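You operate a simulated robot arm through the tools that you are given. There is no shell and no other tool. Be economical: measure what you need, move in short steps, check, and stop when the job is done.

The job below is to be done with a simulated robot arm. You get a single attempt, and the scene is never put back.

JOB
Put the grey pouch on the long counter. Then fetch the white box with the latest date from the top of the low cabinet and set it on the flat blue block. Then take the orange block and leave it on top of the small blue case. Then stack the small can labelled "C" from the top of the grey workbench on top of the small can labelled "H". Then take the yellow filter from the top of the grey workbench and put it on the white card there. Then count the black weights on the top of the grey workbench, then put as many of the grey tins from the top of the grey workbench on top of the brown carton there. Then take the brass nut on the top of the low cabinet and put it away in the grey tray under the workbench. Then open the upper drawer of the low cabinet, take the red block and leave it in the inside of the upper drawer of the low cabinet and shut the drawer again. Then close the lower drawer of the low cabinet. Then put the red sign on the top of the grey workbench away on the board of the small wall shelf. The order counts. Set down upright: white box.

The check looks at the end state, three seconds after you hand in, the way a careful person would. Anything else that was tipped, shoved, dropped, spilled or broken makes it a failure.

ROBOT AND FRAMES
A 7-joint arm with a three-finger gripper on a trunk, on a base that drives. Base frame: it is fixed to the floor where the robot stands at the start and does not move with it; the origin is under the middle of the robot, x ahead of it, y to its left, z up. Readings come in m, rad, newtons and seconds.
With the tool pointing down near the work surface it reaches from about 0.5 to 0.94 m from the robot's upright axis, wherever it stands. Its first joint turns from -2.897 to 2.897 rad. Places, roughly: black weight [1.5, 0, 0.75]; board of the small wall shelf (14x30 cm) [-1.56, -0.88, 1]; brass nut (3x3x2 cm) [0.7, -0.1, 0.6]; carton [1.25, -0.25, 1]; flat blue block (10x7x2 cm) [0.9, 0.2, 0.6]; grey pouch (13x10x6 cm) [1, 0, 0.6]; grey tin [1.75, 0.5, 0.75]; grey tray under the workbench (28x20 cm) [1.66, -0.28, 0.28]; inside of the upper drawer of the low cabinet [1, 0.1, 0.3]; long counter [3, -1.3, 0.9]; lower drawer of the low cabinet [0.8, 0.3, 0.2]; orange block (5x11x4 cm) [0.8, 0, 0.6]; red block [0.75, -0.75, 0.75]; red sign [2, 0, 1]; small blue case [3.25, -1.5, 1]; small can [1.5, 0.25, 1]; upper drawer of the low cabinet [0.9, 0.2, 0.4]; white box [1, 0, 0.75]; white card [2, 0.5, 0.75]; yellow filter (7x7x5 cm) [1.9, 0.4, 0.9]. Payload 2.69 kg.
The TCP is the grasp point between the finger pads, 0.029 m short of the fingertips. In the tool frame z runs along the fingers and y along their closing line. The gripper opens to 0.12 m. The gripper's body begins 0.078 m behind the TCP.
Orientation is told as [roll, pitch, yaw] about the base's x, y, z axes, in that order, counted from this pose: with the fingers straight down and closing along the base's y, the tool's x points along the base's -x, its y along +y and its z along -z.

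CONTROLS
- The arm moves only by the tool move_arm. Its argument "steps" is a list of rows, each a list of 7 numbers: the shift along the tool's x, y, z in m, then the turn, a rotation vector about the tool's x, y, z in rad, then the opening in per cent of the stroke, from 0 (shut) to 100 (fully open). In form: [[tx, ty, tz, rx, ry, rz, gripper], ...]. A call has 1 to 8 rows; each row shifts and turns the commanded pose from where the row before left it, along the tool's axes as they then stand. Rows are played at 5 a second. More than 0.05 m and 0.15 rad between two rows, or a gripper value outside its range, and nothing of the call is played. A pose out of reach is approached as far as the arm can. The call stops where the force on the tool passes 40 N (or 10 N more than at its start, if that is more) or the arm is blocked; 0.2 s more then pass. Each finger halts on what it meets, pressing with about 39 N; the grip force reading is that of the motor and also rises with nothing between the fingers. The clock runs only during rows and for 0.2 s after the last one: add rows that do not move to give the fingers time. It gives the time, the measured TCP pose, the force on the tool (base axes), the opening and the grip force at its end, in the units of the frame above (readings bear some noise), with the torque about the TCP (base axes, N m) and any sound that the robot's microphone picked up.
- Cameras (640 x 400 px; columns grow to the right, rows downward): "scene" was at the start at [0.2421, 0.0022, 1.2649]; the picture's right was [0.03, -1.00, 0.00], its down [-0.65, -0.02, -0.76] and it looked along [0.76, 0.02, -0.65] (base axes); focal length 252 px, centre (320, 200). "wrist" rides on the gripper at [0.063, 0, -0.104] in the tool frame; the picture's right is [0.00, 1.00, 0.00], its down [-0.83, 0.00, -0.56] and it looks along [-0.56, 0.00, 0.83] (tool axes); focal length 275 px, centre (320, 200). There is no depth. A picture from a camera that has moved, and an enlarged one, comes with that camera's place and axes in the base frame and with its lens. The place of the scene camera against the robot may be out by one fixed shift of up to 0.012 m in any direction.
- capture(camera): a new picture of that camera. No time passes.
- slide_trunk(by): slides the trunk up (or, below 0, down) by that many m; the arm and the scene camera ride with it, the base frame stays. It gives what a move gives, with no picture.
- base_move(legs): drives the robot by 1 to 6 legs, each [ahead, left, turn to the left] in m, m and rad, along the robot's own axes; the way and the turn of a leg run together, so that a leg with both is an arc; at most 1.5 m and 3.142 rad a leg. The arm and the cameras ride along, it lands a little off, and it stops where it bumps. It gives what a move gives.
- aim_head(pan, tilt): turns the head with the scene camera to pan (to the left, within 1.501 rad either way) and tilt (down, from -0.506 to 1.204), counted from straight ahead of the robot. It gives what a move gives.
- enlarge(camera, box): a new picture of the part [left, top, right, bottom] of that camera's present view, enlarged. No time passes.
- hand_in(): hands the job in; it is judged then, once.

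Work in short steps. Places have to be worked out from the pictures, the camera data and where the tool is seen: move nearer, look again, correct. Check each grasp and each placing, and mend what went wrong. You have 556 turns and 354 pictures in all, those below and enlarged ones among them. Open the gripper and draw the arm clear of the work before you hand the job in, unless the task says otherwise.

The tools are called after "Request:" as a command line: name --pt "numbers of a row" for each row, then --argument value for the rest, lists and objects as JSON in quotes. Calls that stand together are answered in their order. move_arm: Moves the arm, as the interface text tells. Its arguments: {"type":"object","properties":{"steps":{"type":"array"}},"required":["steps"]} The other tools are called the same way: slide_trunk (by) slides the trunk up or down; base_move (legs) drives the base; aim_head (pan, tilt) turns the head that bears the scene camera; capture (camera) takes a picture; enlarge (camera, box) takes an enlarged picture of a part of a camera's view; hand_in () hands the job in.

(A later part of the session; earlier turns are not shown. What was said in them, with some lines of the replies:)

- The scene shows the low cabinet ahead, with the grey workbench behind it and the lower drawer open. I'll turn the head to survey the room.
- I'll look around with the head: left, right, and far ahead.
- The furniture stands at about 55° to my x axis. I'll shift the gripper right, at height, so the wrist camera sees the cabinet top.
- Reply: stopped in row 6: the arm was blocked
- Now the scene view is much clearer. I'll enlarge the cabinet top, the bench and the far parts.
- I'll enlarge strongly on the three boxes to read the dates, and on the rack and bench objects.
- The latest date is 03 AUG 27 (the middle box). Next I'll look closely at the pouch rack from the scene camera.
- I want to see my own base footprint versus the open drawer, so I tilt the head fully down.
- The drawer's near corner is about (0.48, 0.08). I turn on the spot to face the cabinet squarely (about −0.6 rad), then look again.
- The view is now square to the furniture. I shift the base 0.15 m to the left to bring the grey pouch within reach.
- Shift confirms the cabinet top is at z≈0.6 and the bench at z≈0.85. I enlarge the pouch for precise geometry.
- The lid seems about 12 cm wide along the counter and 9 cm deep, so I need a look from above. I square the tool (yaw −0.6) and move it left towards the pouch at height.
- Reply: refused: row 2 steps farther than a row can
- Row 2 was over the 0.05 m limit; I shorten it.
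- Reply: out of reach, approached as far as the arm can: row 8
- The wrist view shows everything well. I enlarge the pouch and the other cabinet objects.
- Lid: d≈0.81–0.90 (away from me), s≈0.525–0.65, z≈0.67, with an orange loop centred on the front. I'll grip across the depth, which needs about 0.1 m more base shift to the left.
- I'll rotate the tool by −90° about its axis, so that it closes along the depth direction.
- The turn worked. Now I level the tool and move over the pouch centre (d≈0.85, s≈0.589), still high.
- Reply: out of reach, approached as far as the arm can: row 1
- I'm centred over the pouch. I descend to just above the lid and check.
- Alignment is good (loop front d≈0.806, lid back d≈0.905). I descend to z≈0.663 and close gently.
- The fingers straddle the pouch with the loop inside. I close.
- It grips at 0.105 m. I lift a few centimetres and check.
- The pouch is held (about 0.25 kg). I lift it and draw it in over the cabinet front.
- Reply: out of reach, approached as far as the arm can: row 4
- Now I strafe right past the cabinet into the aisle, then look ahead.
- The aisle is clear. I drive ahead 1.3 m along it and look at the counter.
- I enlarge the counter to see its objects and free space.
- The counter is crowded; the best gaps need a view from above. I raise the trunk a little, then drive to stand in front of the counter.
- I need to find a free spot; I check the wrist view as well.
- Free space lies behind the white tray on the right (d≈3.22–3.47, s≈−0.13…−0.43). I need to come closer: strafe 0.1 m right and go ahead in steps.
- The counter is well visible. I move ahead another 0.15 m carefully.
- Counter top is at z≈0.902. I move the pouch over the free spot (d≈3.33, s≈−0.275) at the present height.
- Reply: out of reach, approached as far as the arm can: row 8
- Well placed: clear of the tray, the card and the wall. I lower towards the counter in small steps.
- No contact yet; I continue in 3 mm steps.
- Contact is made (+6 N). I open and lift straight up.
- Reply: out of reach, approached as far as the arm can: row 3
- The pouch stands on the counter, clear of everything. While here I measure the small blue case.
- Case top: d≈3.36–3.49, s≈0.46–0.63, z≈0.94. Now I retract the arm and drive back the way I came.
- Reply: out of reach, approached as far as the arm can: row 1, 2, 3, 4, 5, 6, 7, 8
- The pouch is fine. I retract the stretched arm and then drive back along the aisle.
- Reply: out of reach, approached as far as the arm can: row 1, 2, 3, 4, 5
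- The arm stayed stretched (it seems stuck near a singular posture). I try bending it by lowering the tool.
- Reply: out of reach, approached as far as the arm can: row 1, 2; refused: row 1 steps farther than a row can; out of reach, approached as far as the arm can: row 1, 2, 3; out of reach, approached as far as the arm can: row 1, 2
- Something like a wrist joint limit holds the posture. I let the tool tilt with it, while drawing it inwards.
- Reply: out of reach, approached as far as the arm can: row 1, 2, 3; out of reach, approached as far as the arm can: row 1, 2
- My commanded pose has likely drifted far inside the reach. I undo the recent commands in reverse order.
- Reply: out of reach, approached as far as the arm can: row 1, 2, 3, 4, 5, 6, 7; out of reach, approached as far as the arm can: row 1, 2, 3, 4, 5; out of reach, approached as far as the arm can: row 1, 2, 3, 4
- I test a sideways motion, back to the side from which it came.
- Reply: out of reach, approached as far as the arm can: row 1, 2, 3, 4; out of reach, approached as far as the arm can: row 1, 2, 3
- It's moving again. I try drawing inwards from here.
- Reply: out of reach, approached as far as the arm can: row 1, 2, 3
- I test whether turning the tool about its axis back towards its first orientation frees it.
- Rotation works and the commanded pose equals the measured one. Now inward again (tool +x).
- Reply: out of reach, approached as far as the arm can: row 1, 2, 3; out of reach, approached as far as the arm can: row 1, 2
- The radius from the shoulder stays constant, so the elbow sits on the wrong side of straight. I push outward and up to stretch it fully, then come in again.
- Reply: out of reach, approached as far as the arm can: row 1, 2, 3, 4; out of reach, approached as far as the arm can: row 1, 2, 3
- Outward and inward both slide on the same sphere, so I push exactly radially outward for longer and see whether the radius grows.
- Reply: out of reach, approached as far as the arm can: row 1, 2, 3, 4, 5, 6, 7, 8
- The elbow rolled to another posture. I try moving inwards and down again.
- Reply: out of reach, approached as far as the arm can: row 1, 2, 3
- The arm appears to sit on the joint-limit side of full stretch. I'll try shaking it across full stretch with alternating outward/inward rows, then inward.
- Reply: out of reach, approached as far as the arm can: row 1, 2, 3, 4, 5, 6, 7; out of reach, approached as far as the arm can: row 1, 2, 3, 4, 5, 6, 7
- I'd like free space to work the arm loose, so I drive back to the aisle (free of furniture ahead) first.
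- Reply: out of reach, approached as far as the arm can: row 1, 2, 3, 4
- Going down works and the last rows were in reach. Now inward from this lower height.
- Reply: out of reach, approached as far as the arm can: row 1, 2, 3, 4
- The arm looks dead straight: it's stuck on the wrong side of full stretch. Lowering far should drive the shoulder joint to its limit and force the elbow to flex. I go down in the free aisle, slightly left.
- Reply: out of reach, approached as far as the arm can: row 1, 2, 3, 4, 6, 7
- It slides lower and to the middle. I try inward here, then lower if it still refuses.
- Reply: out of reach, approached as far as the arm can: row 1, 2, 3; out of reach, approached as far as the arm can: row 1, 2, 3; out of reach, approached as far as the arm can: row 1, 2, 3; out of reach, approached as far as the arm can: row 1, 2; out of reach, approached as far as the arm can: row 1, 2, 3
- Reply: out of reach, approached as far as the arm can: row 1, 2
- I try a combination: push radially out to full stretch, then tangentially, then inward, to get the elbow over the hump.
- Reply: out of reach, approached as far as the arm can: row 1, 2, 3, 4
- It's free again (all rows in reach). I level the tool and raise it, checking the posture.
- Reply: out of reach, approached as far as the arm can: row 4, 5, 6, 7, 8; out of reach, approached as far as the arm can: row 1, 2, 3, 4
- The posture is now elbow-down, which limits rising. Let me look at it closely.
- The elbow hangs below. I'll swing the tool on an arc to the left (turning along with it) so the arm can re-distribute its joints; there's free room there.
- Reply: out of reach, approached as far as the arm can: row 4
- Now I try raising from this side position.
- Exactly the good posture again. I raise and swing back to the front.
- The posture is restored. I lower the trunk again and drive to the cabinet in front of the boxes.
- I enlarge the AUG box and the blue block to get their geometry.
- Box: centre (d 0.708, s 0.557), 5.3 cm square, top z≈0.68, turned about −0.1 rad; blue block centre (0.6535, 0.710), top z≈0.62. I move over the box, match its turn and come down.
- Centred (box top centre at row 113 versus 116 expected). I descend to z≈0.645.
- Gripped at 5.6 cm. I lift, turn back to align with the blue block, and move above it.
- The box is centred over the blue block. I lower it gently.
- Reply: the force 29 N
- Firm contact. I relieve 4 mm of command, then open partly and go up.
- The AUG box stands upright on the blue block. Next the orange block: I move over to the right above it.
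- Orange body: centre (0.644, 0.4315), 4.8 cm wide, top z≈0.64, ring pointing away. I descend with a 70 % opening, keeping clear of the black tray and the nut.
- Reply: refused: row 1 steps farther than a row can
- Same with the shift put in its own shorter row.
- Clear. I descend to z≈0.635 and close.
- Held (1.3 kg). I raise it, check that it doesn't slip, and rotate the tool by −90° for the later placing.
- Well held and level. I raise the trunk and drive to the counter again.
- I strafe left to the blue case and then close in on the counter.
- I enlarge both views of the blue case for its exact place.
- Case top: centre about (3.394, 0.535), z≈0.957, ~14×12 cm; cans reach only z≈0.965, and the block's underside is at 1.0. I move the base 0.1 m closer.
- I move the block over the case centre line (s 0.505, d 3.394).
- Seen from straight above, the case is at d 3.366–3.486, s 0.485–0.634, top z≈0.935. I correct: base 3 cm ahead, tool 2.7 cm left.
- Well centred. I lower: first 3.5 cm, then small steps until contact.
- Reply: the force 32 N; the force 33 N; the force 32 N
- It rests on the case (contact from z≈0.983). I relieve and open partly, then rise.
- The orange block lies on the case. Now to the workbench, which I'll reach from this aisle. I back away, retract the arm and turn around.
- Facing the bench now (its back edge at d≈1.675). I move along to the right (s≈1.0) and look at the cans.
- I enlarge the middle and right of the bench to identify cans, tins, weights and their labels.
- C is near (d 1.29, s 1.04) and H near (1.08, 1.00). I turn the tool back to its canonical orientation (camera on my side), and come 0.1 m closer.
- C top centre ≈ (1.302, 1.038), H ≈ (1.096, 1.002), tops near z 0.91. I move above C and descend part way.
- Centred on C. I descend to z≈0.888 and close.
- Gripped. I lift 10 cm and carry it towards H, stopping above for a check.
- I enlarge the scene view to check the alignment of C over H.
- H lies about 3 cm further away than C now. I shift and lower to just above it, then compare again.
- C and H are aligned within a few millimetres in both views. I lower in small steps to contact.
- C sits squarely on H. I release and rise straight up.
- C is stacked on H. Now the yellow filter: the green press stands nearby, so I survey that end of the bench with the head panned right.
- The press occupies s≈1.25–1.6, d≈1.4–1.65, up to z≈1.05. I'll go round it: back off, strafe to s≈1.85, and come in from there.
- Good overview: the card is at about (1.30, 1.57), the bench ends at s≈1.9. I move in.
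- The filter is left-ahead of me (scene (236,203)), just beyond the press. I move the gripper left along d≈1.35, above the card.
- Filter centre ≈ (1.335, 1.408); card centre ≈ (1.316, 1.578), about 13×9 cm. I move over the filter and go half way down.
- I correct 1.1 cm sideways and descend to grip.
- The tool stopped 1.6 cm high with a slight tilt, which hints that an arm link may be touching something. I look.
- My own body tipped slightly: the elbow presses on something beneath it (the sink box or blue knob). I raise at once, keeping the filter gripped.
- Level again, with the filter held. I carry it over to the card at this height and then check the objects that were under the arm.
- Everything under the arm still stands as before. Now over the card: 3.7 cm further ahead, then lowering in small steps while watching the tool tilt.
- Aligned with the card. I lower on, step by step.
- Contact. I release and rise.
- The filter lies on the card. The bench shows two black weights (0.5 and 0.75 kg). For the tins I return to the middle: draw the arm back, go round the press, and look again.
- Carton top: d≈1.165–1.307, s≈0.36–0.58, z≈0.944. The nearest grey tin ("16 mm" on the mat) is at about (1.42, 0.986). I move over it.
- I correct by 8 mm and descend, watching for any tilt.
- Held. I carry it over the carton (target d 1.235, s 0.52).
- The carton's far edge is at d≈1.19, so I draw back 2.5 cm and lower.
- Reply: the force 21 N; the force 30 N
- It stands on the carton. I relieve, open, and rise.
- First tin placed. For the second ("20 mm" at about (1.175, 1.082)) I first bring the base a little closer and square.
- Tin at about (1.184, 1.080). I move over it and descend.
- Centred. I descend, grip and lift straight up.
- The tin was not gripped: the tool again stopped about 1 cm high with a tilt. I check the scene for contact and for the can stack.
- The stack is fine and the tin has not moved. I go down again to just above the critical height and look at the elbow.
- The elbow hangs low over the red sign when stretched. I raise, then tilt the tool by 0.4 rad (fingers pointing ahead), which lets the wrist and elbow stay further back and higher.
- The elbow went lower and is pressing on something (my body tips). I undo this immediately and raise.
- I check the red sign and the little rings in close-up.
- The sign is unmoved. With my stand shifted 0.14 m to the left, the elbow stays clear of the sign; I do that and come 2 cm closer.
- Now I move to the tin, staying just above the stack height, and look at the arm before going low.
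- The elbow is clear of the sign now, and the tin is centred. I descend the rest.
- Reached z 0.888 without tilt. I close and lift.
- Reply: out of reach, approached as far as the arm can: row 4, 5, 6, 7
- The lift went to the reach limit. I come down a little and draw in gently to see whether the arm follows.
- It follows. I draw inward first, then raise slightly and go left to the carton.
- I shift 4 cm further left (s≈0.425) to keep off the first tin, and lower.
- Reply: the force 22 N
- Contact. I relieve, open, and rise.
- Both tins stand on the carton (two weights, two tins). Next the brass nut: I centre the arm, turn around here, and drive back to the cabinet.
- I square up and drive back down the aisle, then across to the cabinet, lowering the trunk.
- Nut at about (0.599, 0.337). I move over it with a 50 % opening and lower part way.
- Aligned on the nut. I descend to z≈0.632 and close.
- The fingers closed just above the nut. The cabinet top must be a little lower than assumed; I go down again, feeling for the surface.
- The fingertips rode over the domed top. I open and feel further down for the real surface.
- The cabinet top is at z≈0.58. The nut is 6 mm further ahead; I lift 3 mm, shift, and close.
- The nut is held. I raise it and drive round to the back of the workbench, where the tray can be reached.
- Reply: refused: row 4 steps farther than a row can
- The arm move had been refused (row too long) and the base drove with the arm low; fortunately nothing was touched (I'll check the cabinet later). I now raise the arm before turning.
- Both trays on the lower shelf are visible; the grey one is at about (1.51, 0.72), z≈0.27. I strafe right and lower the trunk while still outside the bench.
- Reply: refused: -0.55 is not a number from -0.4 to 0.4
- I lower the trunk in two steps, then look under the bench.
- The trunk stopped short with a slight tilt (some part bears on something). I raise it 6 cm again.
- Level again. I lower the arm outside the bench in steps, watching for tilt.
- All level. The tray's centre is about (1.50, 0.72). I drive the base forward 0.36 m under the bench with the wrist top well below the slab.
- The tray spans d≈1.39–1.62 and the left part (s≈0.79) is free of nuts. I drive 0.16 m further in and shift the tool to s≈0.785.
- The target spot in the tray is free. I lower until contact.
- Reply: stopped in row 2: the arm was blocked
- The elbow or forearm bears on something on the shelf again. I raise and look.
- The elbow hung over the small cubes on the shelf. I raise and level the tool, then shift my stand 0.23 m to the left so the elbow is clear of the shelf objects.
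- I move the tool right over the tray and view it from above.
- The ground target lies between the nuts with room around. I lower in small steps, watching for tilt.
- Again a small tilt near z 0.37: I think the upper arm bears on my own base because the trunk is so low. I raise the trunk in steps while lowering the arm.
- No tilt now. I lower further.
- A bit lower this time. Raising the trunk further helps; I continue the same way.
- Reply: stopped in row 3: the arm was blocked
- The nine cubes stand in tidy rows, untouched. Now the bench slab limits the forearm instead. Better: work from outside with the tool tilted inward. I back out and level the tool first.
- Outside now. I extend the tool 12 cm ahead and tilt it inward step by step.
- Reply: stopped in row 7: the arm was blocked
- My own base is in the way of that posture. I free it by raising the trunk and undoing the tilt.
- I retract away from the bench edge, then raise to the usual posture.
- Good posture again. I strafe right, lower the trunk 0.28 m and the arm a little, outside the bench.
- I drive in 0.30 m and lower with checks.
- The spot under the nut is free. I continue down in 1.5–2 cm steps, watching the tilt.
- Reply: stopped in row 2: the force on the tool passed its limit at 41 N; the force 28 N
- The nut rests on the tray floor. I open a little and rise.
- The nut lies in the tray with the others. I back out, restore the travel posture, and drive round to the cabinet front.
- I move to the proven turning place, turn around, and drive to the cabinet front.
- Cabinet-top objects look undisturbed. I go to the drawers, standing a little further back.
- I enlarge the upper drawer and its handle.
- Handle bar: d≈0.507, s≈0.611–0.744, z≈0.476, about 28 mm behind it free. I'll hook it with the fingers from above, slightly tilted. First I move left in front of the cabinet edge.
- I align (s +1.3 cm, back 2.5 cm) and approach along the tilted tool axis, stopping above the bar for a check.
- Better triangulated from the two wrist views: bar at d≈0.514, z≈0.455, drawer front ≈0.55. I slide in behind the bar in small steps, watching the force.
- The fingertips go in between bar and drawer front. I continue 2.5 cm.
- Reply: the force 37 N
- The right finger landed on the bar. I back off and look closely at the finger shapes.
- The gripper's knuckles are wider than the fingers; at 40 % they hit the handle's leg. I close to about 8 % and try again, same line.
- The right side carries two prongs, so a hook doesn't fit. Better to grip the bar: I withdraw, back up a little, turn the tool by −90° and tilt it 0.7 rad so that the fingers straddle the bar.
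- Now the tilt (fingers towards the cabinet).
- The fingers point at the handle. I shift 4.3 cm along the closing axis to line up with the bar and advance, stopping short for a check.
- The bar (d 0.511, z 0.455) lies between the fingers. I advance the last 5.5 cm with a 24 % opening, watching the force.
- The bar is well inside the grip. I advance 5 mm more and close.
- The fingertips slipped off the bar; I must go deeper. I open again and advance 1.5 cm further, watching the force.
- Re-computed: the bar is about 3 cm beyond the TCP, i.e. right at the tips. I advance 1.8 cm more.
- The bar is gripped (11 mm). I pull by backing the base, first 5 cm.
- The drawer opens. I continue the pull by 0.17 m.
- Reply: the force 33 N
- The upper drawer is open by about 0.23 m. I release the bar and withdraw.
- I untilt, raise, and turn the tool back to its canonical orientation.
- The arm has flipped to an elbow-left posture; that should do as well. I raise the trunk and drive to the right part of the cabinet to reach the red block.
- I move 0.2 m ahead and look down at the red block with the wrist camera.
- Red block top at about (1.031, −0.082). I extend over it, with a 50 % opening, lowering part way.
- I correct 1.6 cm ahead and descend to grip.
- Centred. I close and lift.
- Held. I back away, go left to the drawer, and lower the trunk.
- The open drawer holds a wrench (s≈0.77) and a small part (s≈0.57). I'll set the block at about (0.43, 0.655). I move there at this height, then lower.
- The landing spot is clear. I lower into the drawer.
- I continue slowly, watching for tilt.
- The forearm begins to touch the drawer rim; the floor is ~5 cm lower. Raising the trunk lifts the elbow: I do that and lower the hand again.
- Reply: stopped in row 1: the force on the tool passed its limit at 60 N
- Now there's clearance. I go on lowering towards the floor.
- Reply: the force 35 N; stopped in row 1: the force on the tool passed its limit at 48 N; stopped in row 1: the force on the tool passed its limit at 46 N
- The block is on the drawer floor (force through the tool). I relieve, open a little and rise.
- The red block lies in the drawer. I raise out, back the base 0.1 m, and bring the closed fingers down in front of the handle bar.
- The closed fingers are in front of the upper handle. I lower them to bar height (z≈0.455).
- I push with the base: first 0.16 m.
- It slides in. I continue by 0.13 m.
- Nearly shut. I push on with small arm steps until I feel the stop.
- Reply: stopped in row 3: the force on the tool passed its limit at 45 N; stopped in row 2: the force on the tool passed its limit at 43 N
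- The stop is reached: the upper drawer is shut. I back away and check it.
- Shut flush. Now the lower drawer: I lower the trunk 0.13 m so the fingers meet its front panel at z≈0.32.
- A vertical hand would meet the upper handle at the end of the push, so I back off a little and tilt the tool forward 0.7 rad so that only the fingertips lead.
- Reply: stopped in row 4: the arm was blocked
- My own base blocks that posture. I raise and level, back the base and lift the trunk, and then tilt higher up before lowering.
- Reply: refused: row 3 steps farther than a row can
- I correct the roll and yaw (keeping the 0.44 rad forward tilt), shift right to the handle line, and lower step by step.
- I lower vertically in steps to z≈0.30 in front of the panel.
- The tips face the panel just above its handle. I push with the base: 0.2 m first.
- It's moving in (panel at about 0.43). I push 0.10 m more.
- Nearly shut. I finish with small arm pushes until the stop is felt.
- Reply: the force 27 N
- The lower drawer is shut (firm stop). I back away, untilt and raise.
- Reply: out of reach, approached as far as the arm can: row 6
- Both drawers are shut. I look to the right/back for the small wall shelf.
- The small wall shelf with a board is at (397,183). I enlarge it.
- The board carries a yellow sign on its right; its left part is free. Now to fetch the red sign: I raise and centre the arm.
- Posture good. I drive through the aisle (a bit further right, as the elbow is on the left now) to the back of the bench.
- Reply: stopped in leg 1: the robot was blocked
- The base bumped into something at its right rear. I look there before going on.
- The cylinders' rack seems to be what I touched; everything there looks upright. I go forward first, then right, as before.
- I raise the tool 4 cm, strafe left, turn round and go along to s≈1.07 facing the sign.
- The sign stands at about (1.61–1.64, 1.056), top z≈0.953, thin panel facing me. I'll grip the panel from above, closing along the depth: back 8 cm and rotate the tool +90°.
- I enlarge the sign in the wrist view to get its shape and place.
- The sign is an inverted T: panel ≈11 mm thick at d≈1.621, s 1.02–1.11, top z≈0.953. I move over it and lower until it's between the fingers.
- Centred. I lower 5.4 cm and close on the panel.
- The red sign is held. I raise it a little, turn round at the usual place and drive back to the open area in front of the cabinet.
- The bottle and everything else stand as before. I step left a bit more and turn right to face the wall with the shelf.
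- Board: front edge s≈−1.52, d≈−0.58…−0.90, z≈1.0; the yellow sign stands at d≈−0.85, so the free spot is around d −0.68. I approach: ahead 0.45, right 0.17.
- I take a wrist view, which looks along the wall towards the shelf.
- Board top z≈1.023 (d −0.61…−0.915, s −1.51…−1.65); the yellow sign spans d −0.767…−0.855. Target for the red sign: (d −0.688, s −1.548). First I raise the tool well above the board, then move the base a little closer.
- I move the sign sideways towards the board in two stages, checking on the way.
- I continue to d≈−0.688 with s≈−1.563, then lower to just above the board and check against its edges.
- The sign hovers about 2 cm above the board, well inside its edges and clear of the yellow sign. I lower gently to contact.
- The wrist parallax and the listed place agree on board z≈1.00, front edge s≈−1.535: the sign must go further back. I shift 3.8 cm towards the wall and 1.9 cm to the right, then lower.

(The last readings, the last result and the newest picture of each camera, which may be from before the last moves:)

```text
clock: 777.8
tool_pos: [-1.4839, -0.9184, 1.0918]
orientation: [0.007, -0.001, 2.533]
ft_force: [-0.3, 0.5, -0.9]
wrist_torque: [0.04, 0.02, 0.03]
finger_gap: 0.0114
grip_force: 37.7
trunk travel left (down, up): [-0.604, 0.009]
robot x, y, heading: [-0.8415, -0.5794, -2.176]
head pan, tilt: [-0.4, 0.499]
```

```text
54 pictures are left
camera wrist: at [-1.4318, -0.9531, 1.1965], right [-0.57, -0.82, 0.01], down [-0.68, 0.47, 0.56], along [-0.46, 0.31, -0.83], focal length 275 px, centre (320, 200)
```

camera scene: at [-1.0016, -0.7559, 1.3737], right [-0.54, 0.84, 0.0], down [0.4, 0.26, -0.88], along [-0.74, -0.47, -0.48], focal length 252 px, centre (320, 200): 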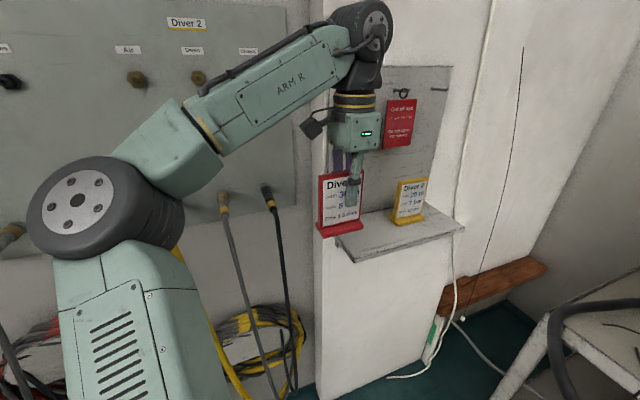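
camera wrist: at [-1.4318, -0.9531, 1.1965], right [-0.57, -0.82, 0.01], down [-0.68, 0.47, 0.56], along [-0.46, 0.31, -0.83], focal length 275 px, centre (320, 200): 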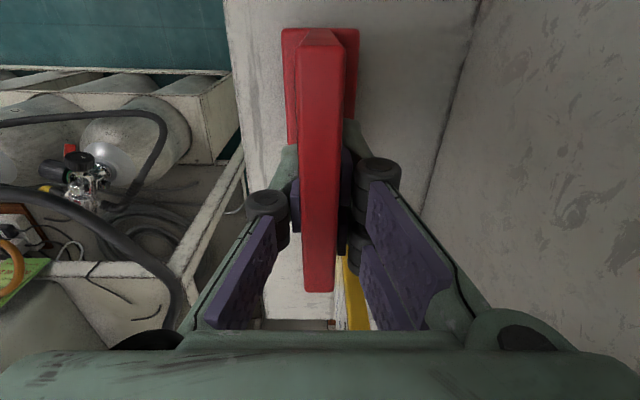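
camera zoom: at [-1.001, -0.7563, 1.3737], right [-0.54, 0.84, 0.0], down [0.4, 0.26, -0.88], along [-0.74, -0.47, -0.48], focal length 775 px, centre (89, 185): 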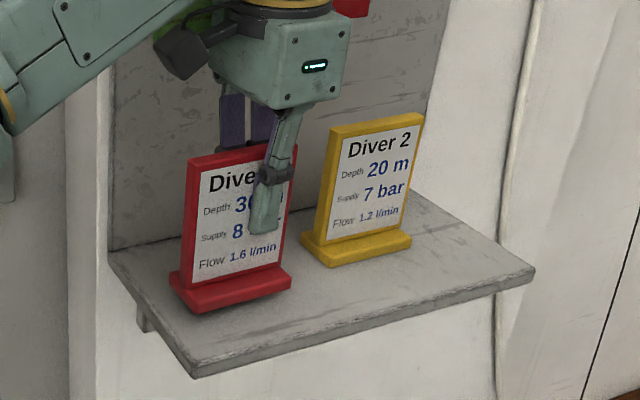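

Now it's well centred on the board's depth. I lower to contact in small steps.

Request:
move_arm --pt "0 0 0.006 0 0 0 0" --pt "0 0 0.004 0 0 0 0" --pt "0 0 0 0 0 0 0"

Request:
move_arm --pt "0 0 0.003 0 0 0 0" --pt "0 0 0 0 0 0 0"

Request:
move_arm --pt "0 0 0.003 0 0 0 0" --pt "0 0 0 0 0 0 0"

```text
clock: 778.6
tool_pos: [-1.4841, -0.9175, 1.0823]
orientation: [0.005, 0.0, 2.534]
ft_force: [0.0, 0.6, -1.9]
wrist_torque: [-0.01, 0.0, -0.01]
finger_gap: 0.0113
grip_force: 38.6
trunk travel left (down, up): [-0.604, 0.009]
robot x, y, heading: [-0.8404, -0.5787, -2.177]
head pan, tilt: [-0.4, 0.499]
```

```text
clock: 779.2
tool_pos: [-1.483, -0.9173, 1.0816]
orientation: [0.007, -0.002, 2.533]
ft_force: [-4.8, -2.6, 13.7]
wrist_torque: [-0.38, -0.47, -0.16]
finger_gap: 0.0112
grip_force: 38.8
trunk travel left (down, up): [-0.604, 0.009]
robot x, y, heading: [-0.8368, -0.5801, -2.177]
head pan, tilt: [-0.4, 0.499]
```

```text
clock: 779.8
tool_pos: [-1.4817, -0.9171, 1.0803]
orientation: [0.012, -0.006, 2.533]
ft_force: [-12.0, -6.2, 35.6]
wrist_torque: [-0.21, 0.27, -0.09]
finger_gap: 0.0118
grip_force: 38.4
trunk travel left (down, up): [-0.604, 0.009]
robot x, y, heading: [-0.8374, -0.5775, -2.174]
head pan, tilt: [-0.4, 0.499]
```

Contact with the board. I relieve 4 mm of command and check the stance before opening.

Request:
move_arm --pt "0 0 -0.004 0 0 0 0" --pt "0 0 0 0 0 0 0"

Request:
enlarge --camera "scene" --box '[310, 140, 480, 270]'

```text
clock: 780.4
tool_pos: [-1.4819, -0.9167, 1.0804]
orientation: [0.006, 0.002, 2.533]
ft_force: [-4.6, 2.1, 12.5]
wrist_torque: [0.48, 0.57, 0.05]
finger_gap: 0.0114
grip_force: 38.5
trunk travel left (down, up): [-0.604, 0.009]
robot x, y, heading: [-0.8381, -0.5797, -2.173]
head pan, tilt: [-0.4, 0.499]
```

```text
3.08 times, centred on (395, 205) of scene
camera zoom: at [-1.0004, -0.7555, 1.3736], right [-0.54, 0.84, 0.0], down [0.4, 0.26, -0.88], along [-0.74, -0.47, -0.48], focal length 775 px, centre (89, 185)
```

zoom: 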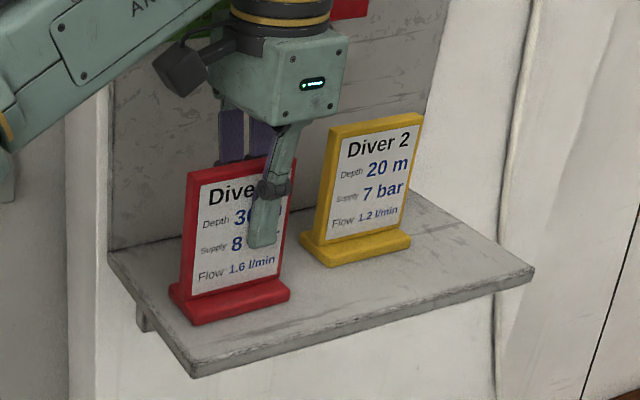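

It stands on the board. I open the fingers a little and rise straight up.

Request:
move_arm --pt "0 0 0 0 0 0 15" --pt "0 0 0 0 0 0 30" --pt "0 0 0 0 0 0 30" --pt "0 0 -0.03 0 0 0 30" --pt "0 0 -0.03 0 0 0 30"

Request:
enlarge --camera "scene" --box '[310, 80, 480, 270]'

```text
clock: 781.6
tool_pos: [-1.4812, -0.9184, 1.1431]
orientation: [0.006, 0.0, 2.532]
ft_force: [0.0, -0.5, -0.2]
wrist_torque: [0.02, -0.01, 0.01]
finger_gap: 0.0361
grip_force: 0.0
trunk travel left (down, up): [-0.604, 0.009]
robot x, y, heading: [-0.8365, -0.5771, -2.172]
head pan, tilt: [-0.4, 0.499]
```

```text
2.11 times, centred on (395, 175) of scene
camera zoom: at [-1.0007, -0.7559, 1.3738], right [-0.54, 0.84, 0.0], down [0.4, 0.26, -0.88], along [-0.74, -0.47, -0.48], focal length 530 px, centre (162, 253)
```

zoom: 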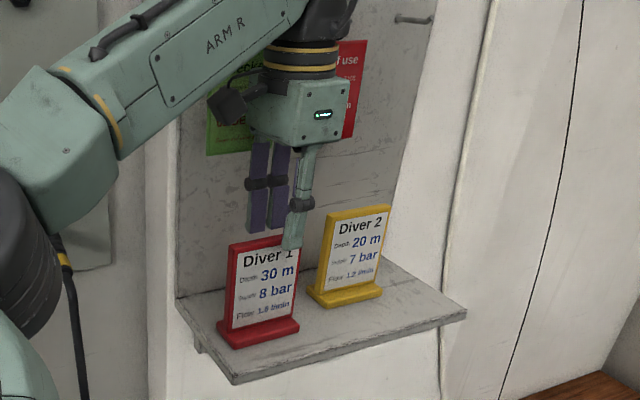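

The sign stands upright. I rise a little more and draw the hand straight back from the wall.

Request:
move_arm --pt "0 0 -0.02 0 0 0 30" --pt "0 -0.04 0 0 0 0 30" --pt "0 -0.04 0 0 0 0 30" --pt "0.02 -0.04 0 0 0 0 30" --pt "0.04 0 0 0 0 0 30" --pt "0.04 0 0 0 0 0 30"

Request:
base_move --legs '[[-0.35, 0.05, 0]]'

Request:
capture --camera "scene"

```text
clock: 783.0
tool_pos: [-1.3295, -0.8778, 1.1612]
orientation: [0.006, 0.0, 2.534]
ft_force: [0.8, -0.2, -0.2]
wrist_torque: [0.01, 0.0, 0.0]
finger_gap: 0.0361
grip_force: 0.2
trunk travel left (down, up): [-0.604, 0.009]
robot x, y, heading: [-0.8362, -0.5801, -2.173]
head pan, tilt: [-0.4, 0.499]
```

```text
clock: 785.2
tool_pos: [-1.0946, -0.6204, 1.1615]
orientation: [0.006, -0.001, 2.53]
ft_force: [0.7, 0.2, -0.8]
wrist_torque: [-0.02, -0.03, 0.0]
finger_gap: 0.0361
grip_force: 0.1
trunk travel left (down, up): [-0.604, 0.009]
robot x, y, heading: [-0.6023, -0.3201, -2.176]
head pan, tilt: [-0.4, 0.499]
```

```text
51 pictures are left
camera scene: at [-0.7652, -0.5003, 1.3739], right [-0.54, 0.84, 0.0], down [0.4, 0.26, -0.88], along [-0.74, -0.47, -0.48], focal length 252 px, centre (320, 200)
```

scene: 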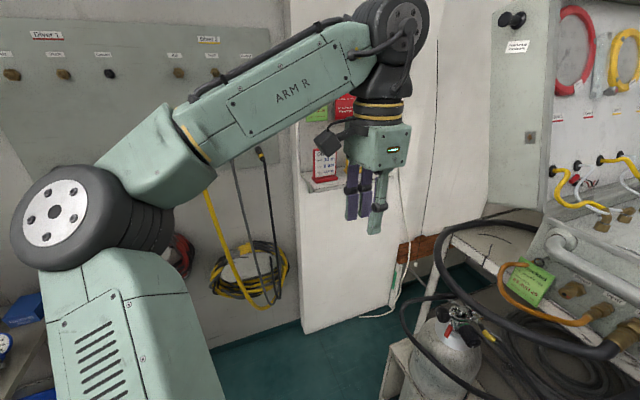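

The sign is placed. I open the gripper fully and take a last look back at cabinet and bench.

Request:
move_arm --pt "0 0 0 0 0 0 100" --pt "0 0 0 0 0 0 100" --pt "0 0 0 0 0 0 100" --pt "0 0 0 0 0 0 100"

Request:
aim_head --pan 1.5 --tilt 0.5

Request:
capture --camera "scene"

Request:
enlarge --camera "wrist" --box '[0, 0, 640, 400]'

```text
clock: 786.2
tool_pos: [-1.096, -0.6205, 1.1617]
orientation: [0.005, 0.0, 2.531]
ft_force: [-0.4, -0.6, 0.2]
wrist_torque: [0.0, 0.02, 0.03]
finger_gap: 0.1115
grip_force: 0.1
trunk travel left (down, up): [-0.604, 0.009]
robot x, y, heading: [-0.6026, -0.3223, -2.178]
head pan, tilt: [-0.4, 0.499]
```

```text
clock: 788.1
tool_pos: [-1.0945, -0.6212, 1.1614]
orientation: [0.006, 0.0, 2.531]
ft_force: [0.5, 0.1, -0.5]
wrist_torque: [-0.02, 0.01, -0.02]
finger_gap: 0.1198
grip_force: 0.1
trunk travel left (down, up): [-0.604, 0.009]
robot x, y, heading: [-0.5994, -0.3261, -2.181]
head pan, tilt: [1.499, 0.499]
```

```text
50 pictures are left
camera scene: at [-0.6178, -0.509, 1.3737], right [-0.63, -0.78, 0.0], down [-0.37, 0.3, -0.88], along [0.68, -0.55, -0.48], focal length 252 px, centre (320, 200)
```

scene: 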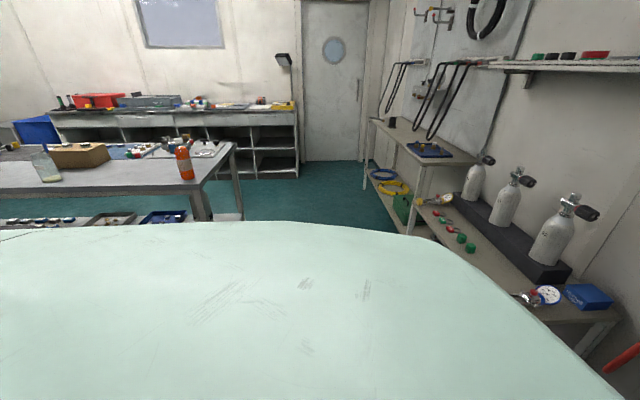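

```text
1.00 times, centred on (320, 200) of wrist (not enlarged: the box is as wide or as high as the picture)
camera zoom: at [-1.0439, -0.6559, 1.2661], right [-0.57, -0.82, 0.01], down [-0.68, 0.48, 0.56], along [-0.46, 0.31, -0.83], focal length 275 px, centre (320, 200)
```

zoom: 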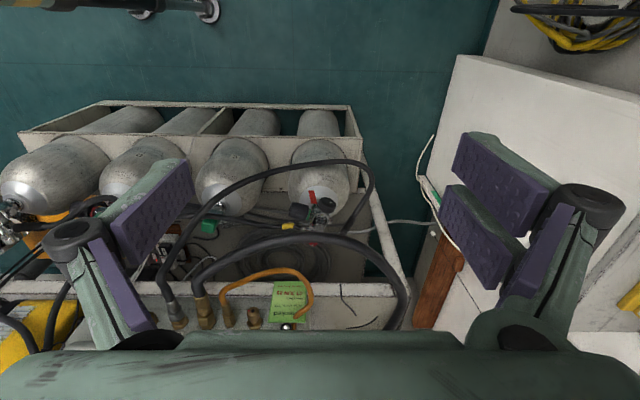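

I enlarge the bench part to confirm the tins and the stack.

Request:
enlarge --camera "scene" --box '[0, 120, 240, 240]'

```text
2.67 times, centred on (120, 180) of scene
camera zoom: at [-0.6178, -0.509, 1.3737], right [-0.63, -0.78, 0.0], down [-0.37, 0.3, -0.88], along [0.68, -0.55, -0.48], focal length 672 px, centre (853, 253)
```

zoom: 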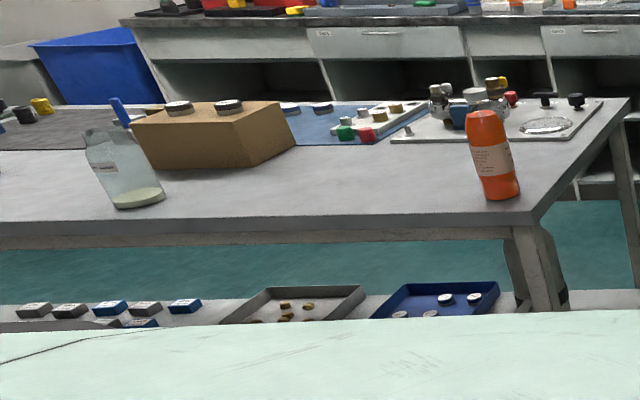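

Everything is in place, the gripper is open and the arm is clear. I hand in the job.

Request:
hand_in

```text
The job is handed in.
```

I did all ten tasks in the order given and handed the job in; the result of the check was not shown to me.

- **Weights and tins:** I counted two black weights on the workbench, so I put two grey tins on the brown carton.
- **White box:** I took the 03 AUG 27 box. The others read 16 JUL 27 and 27 APR 27.
- **Contacts along the way:** The arm pressed briefly on things on and under the workbench, and the base bumped something near the cylinder rack. Nothing looked tipped or moved in the later pictures.
- **Not re-checked:** My last picture did not show the cabinet top, the can stack or the yellow filter on its card. They looked right when last seen, though the filter was not clearly in view after I placed it.
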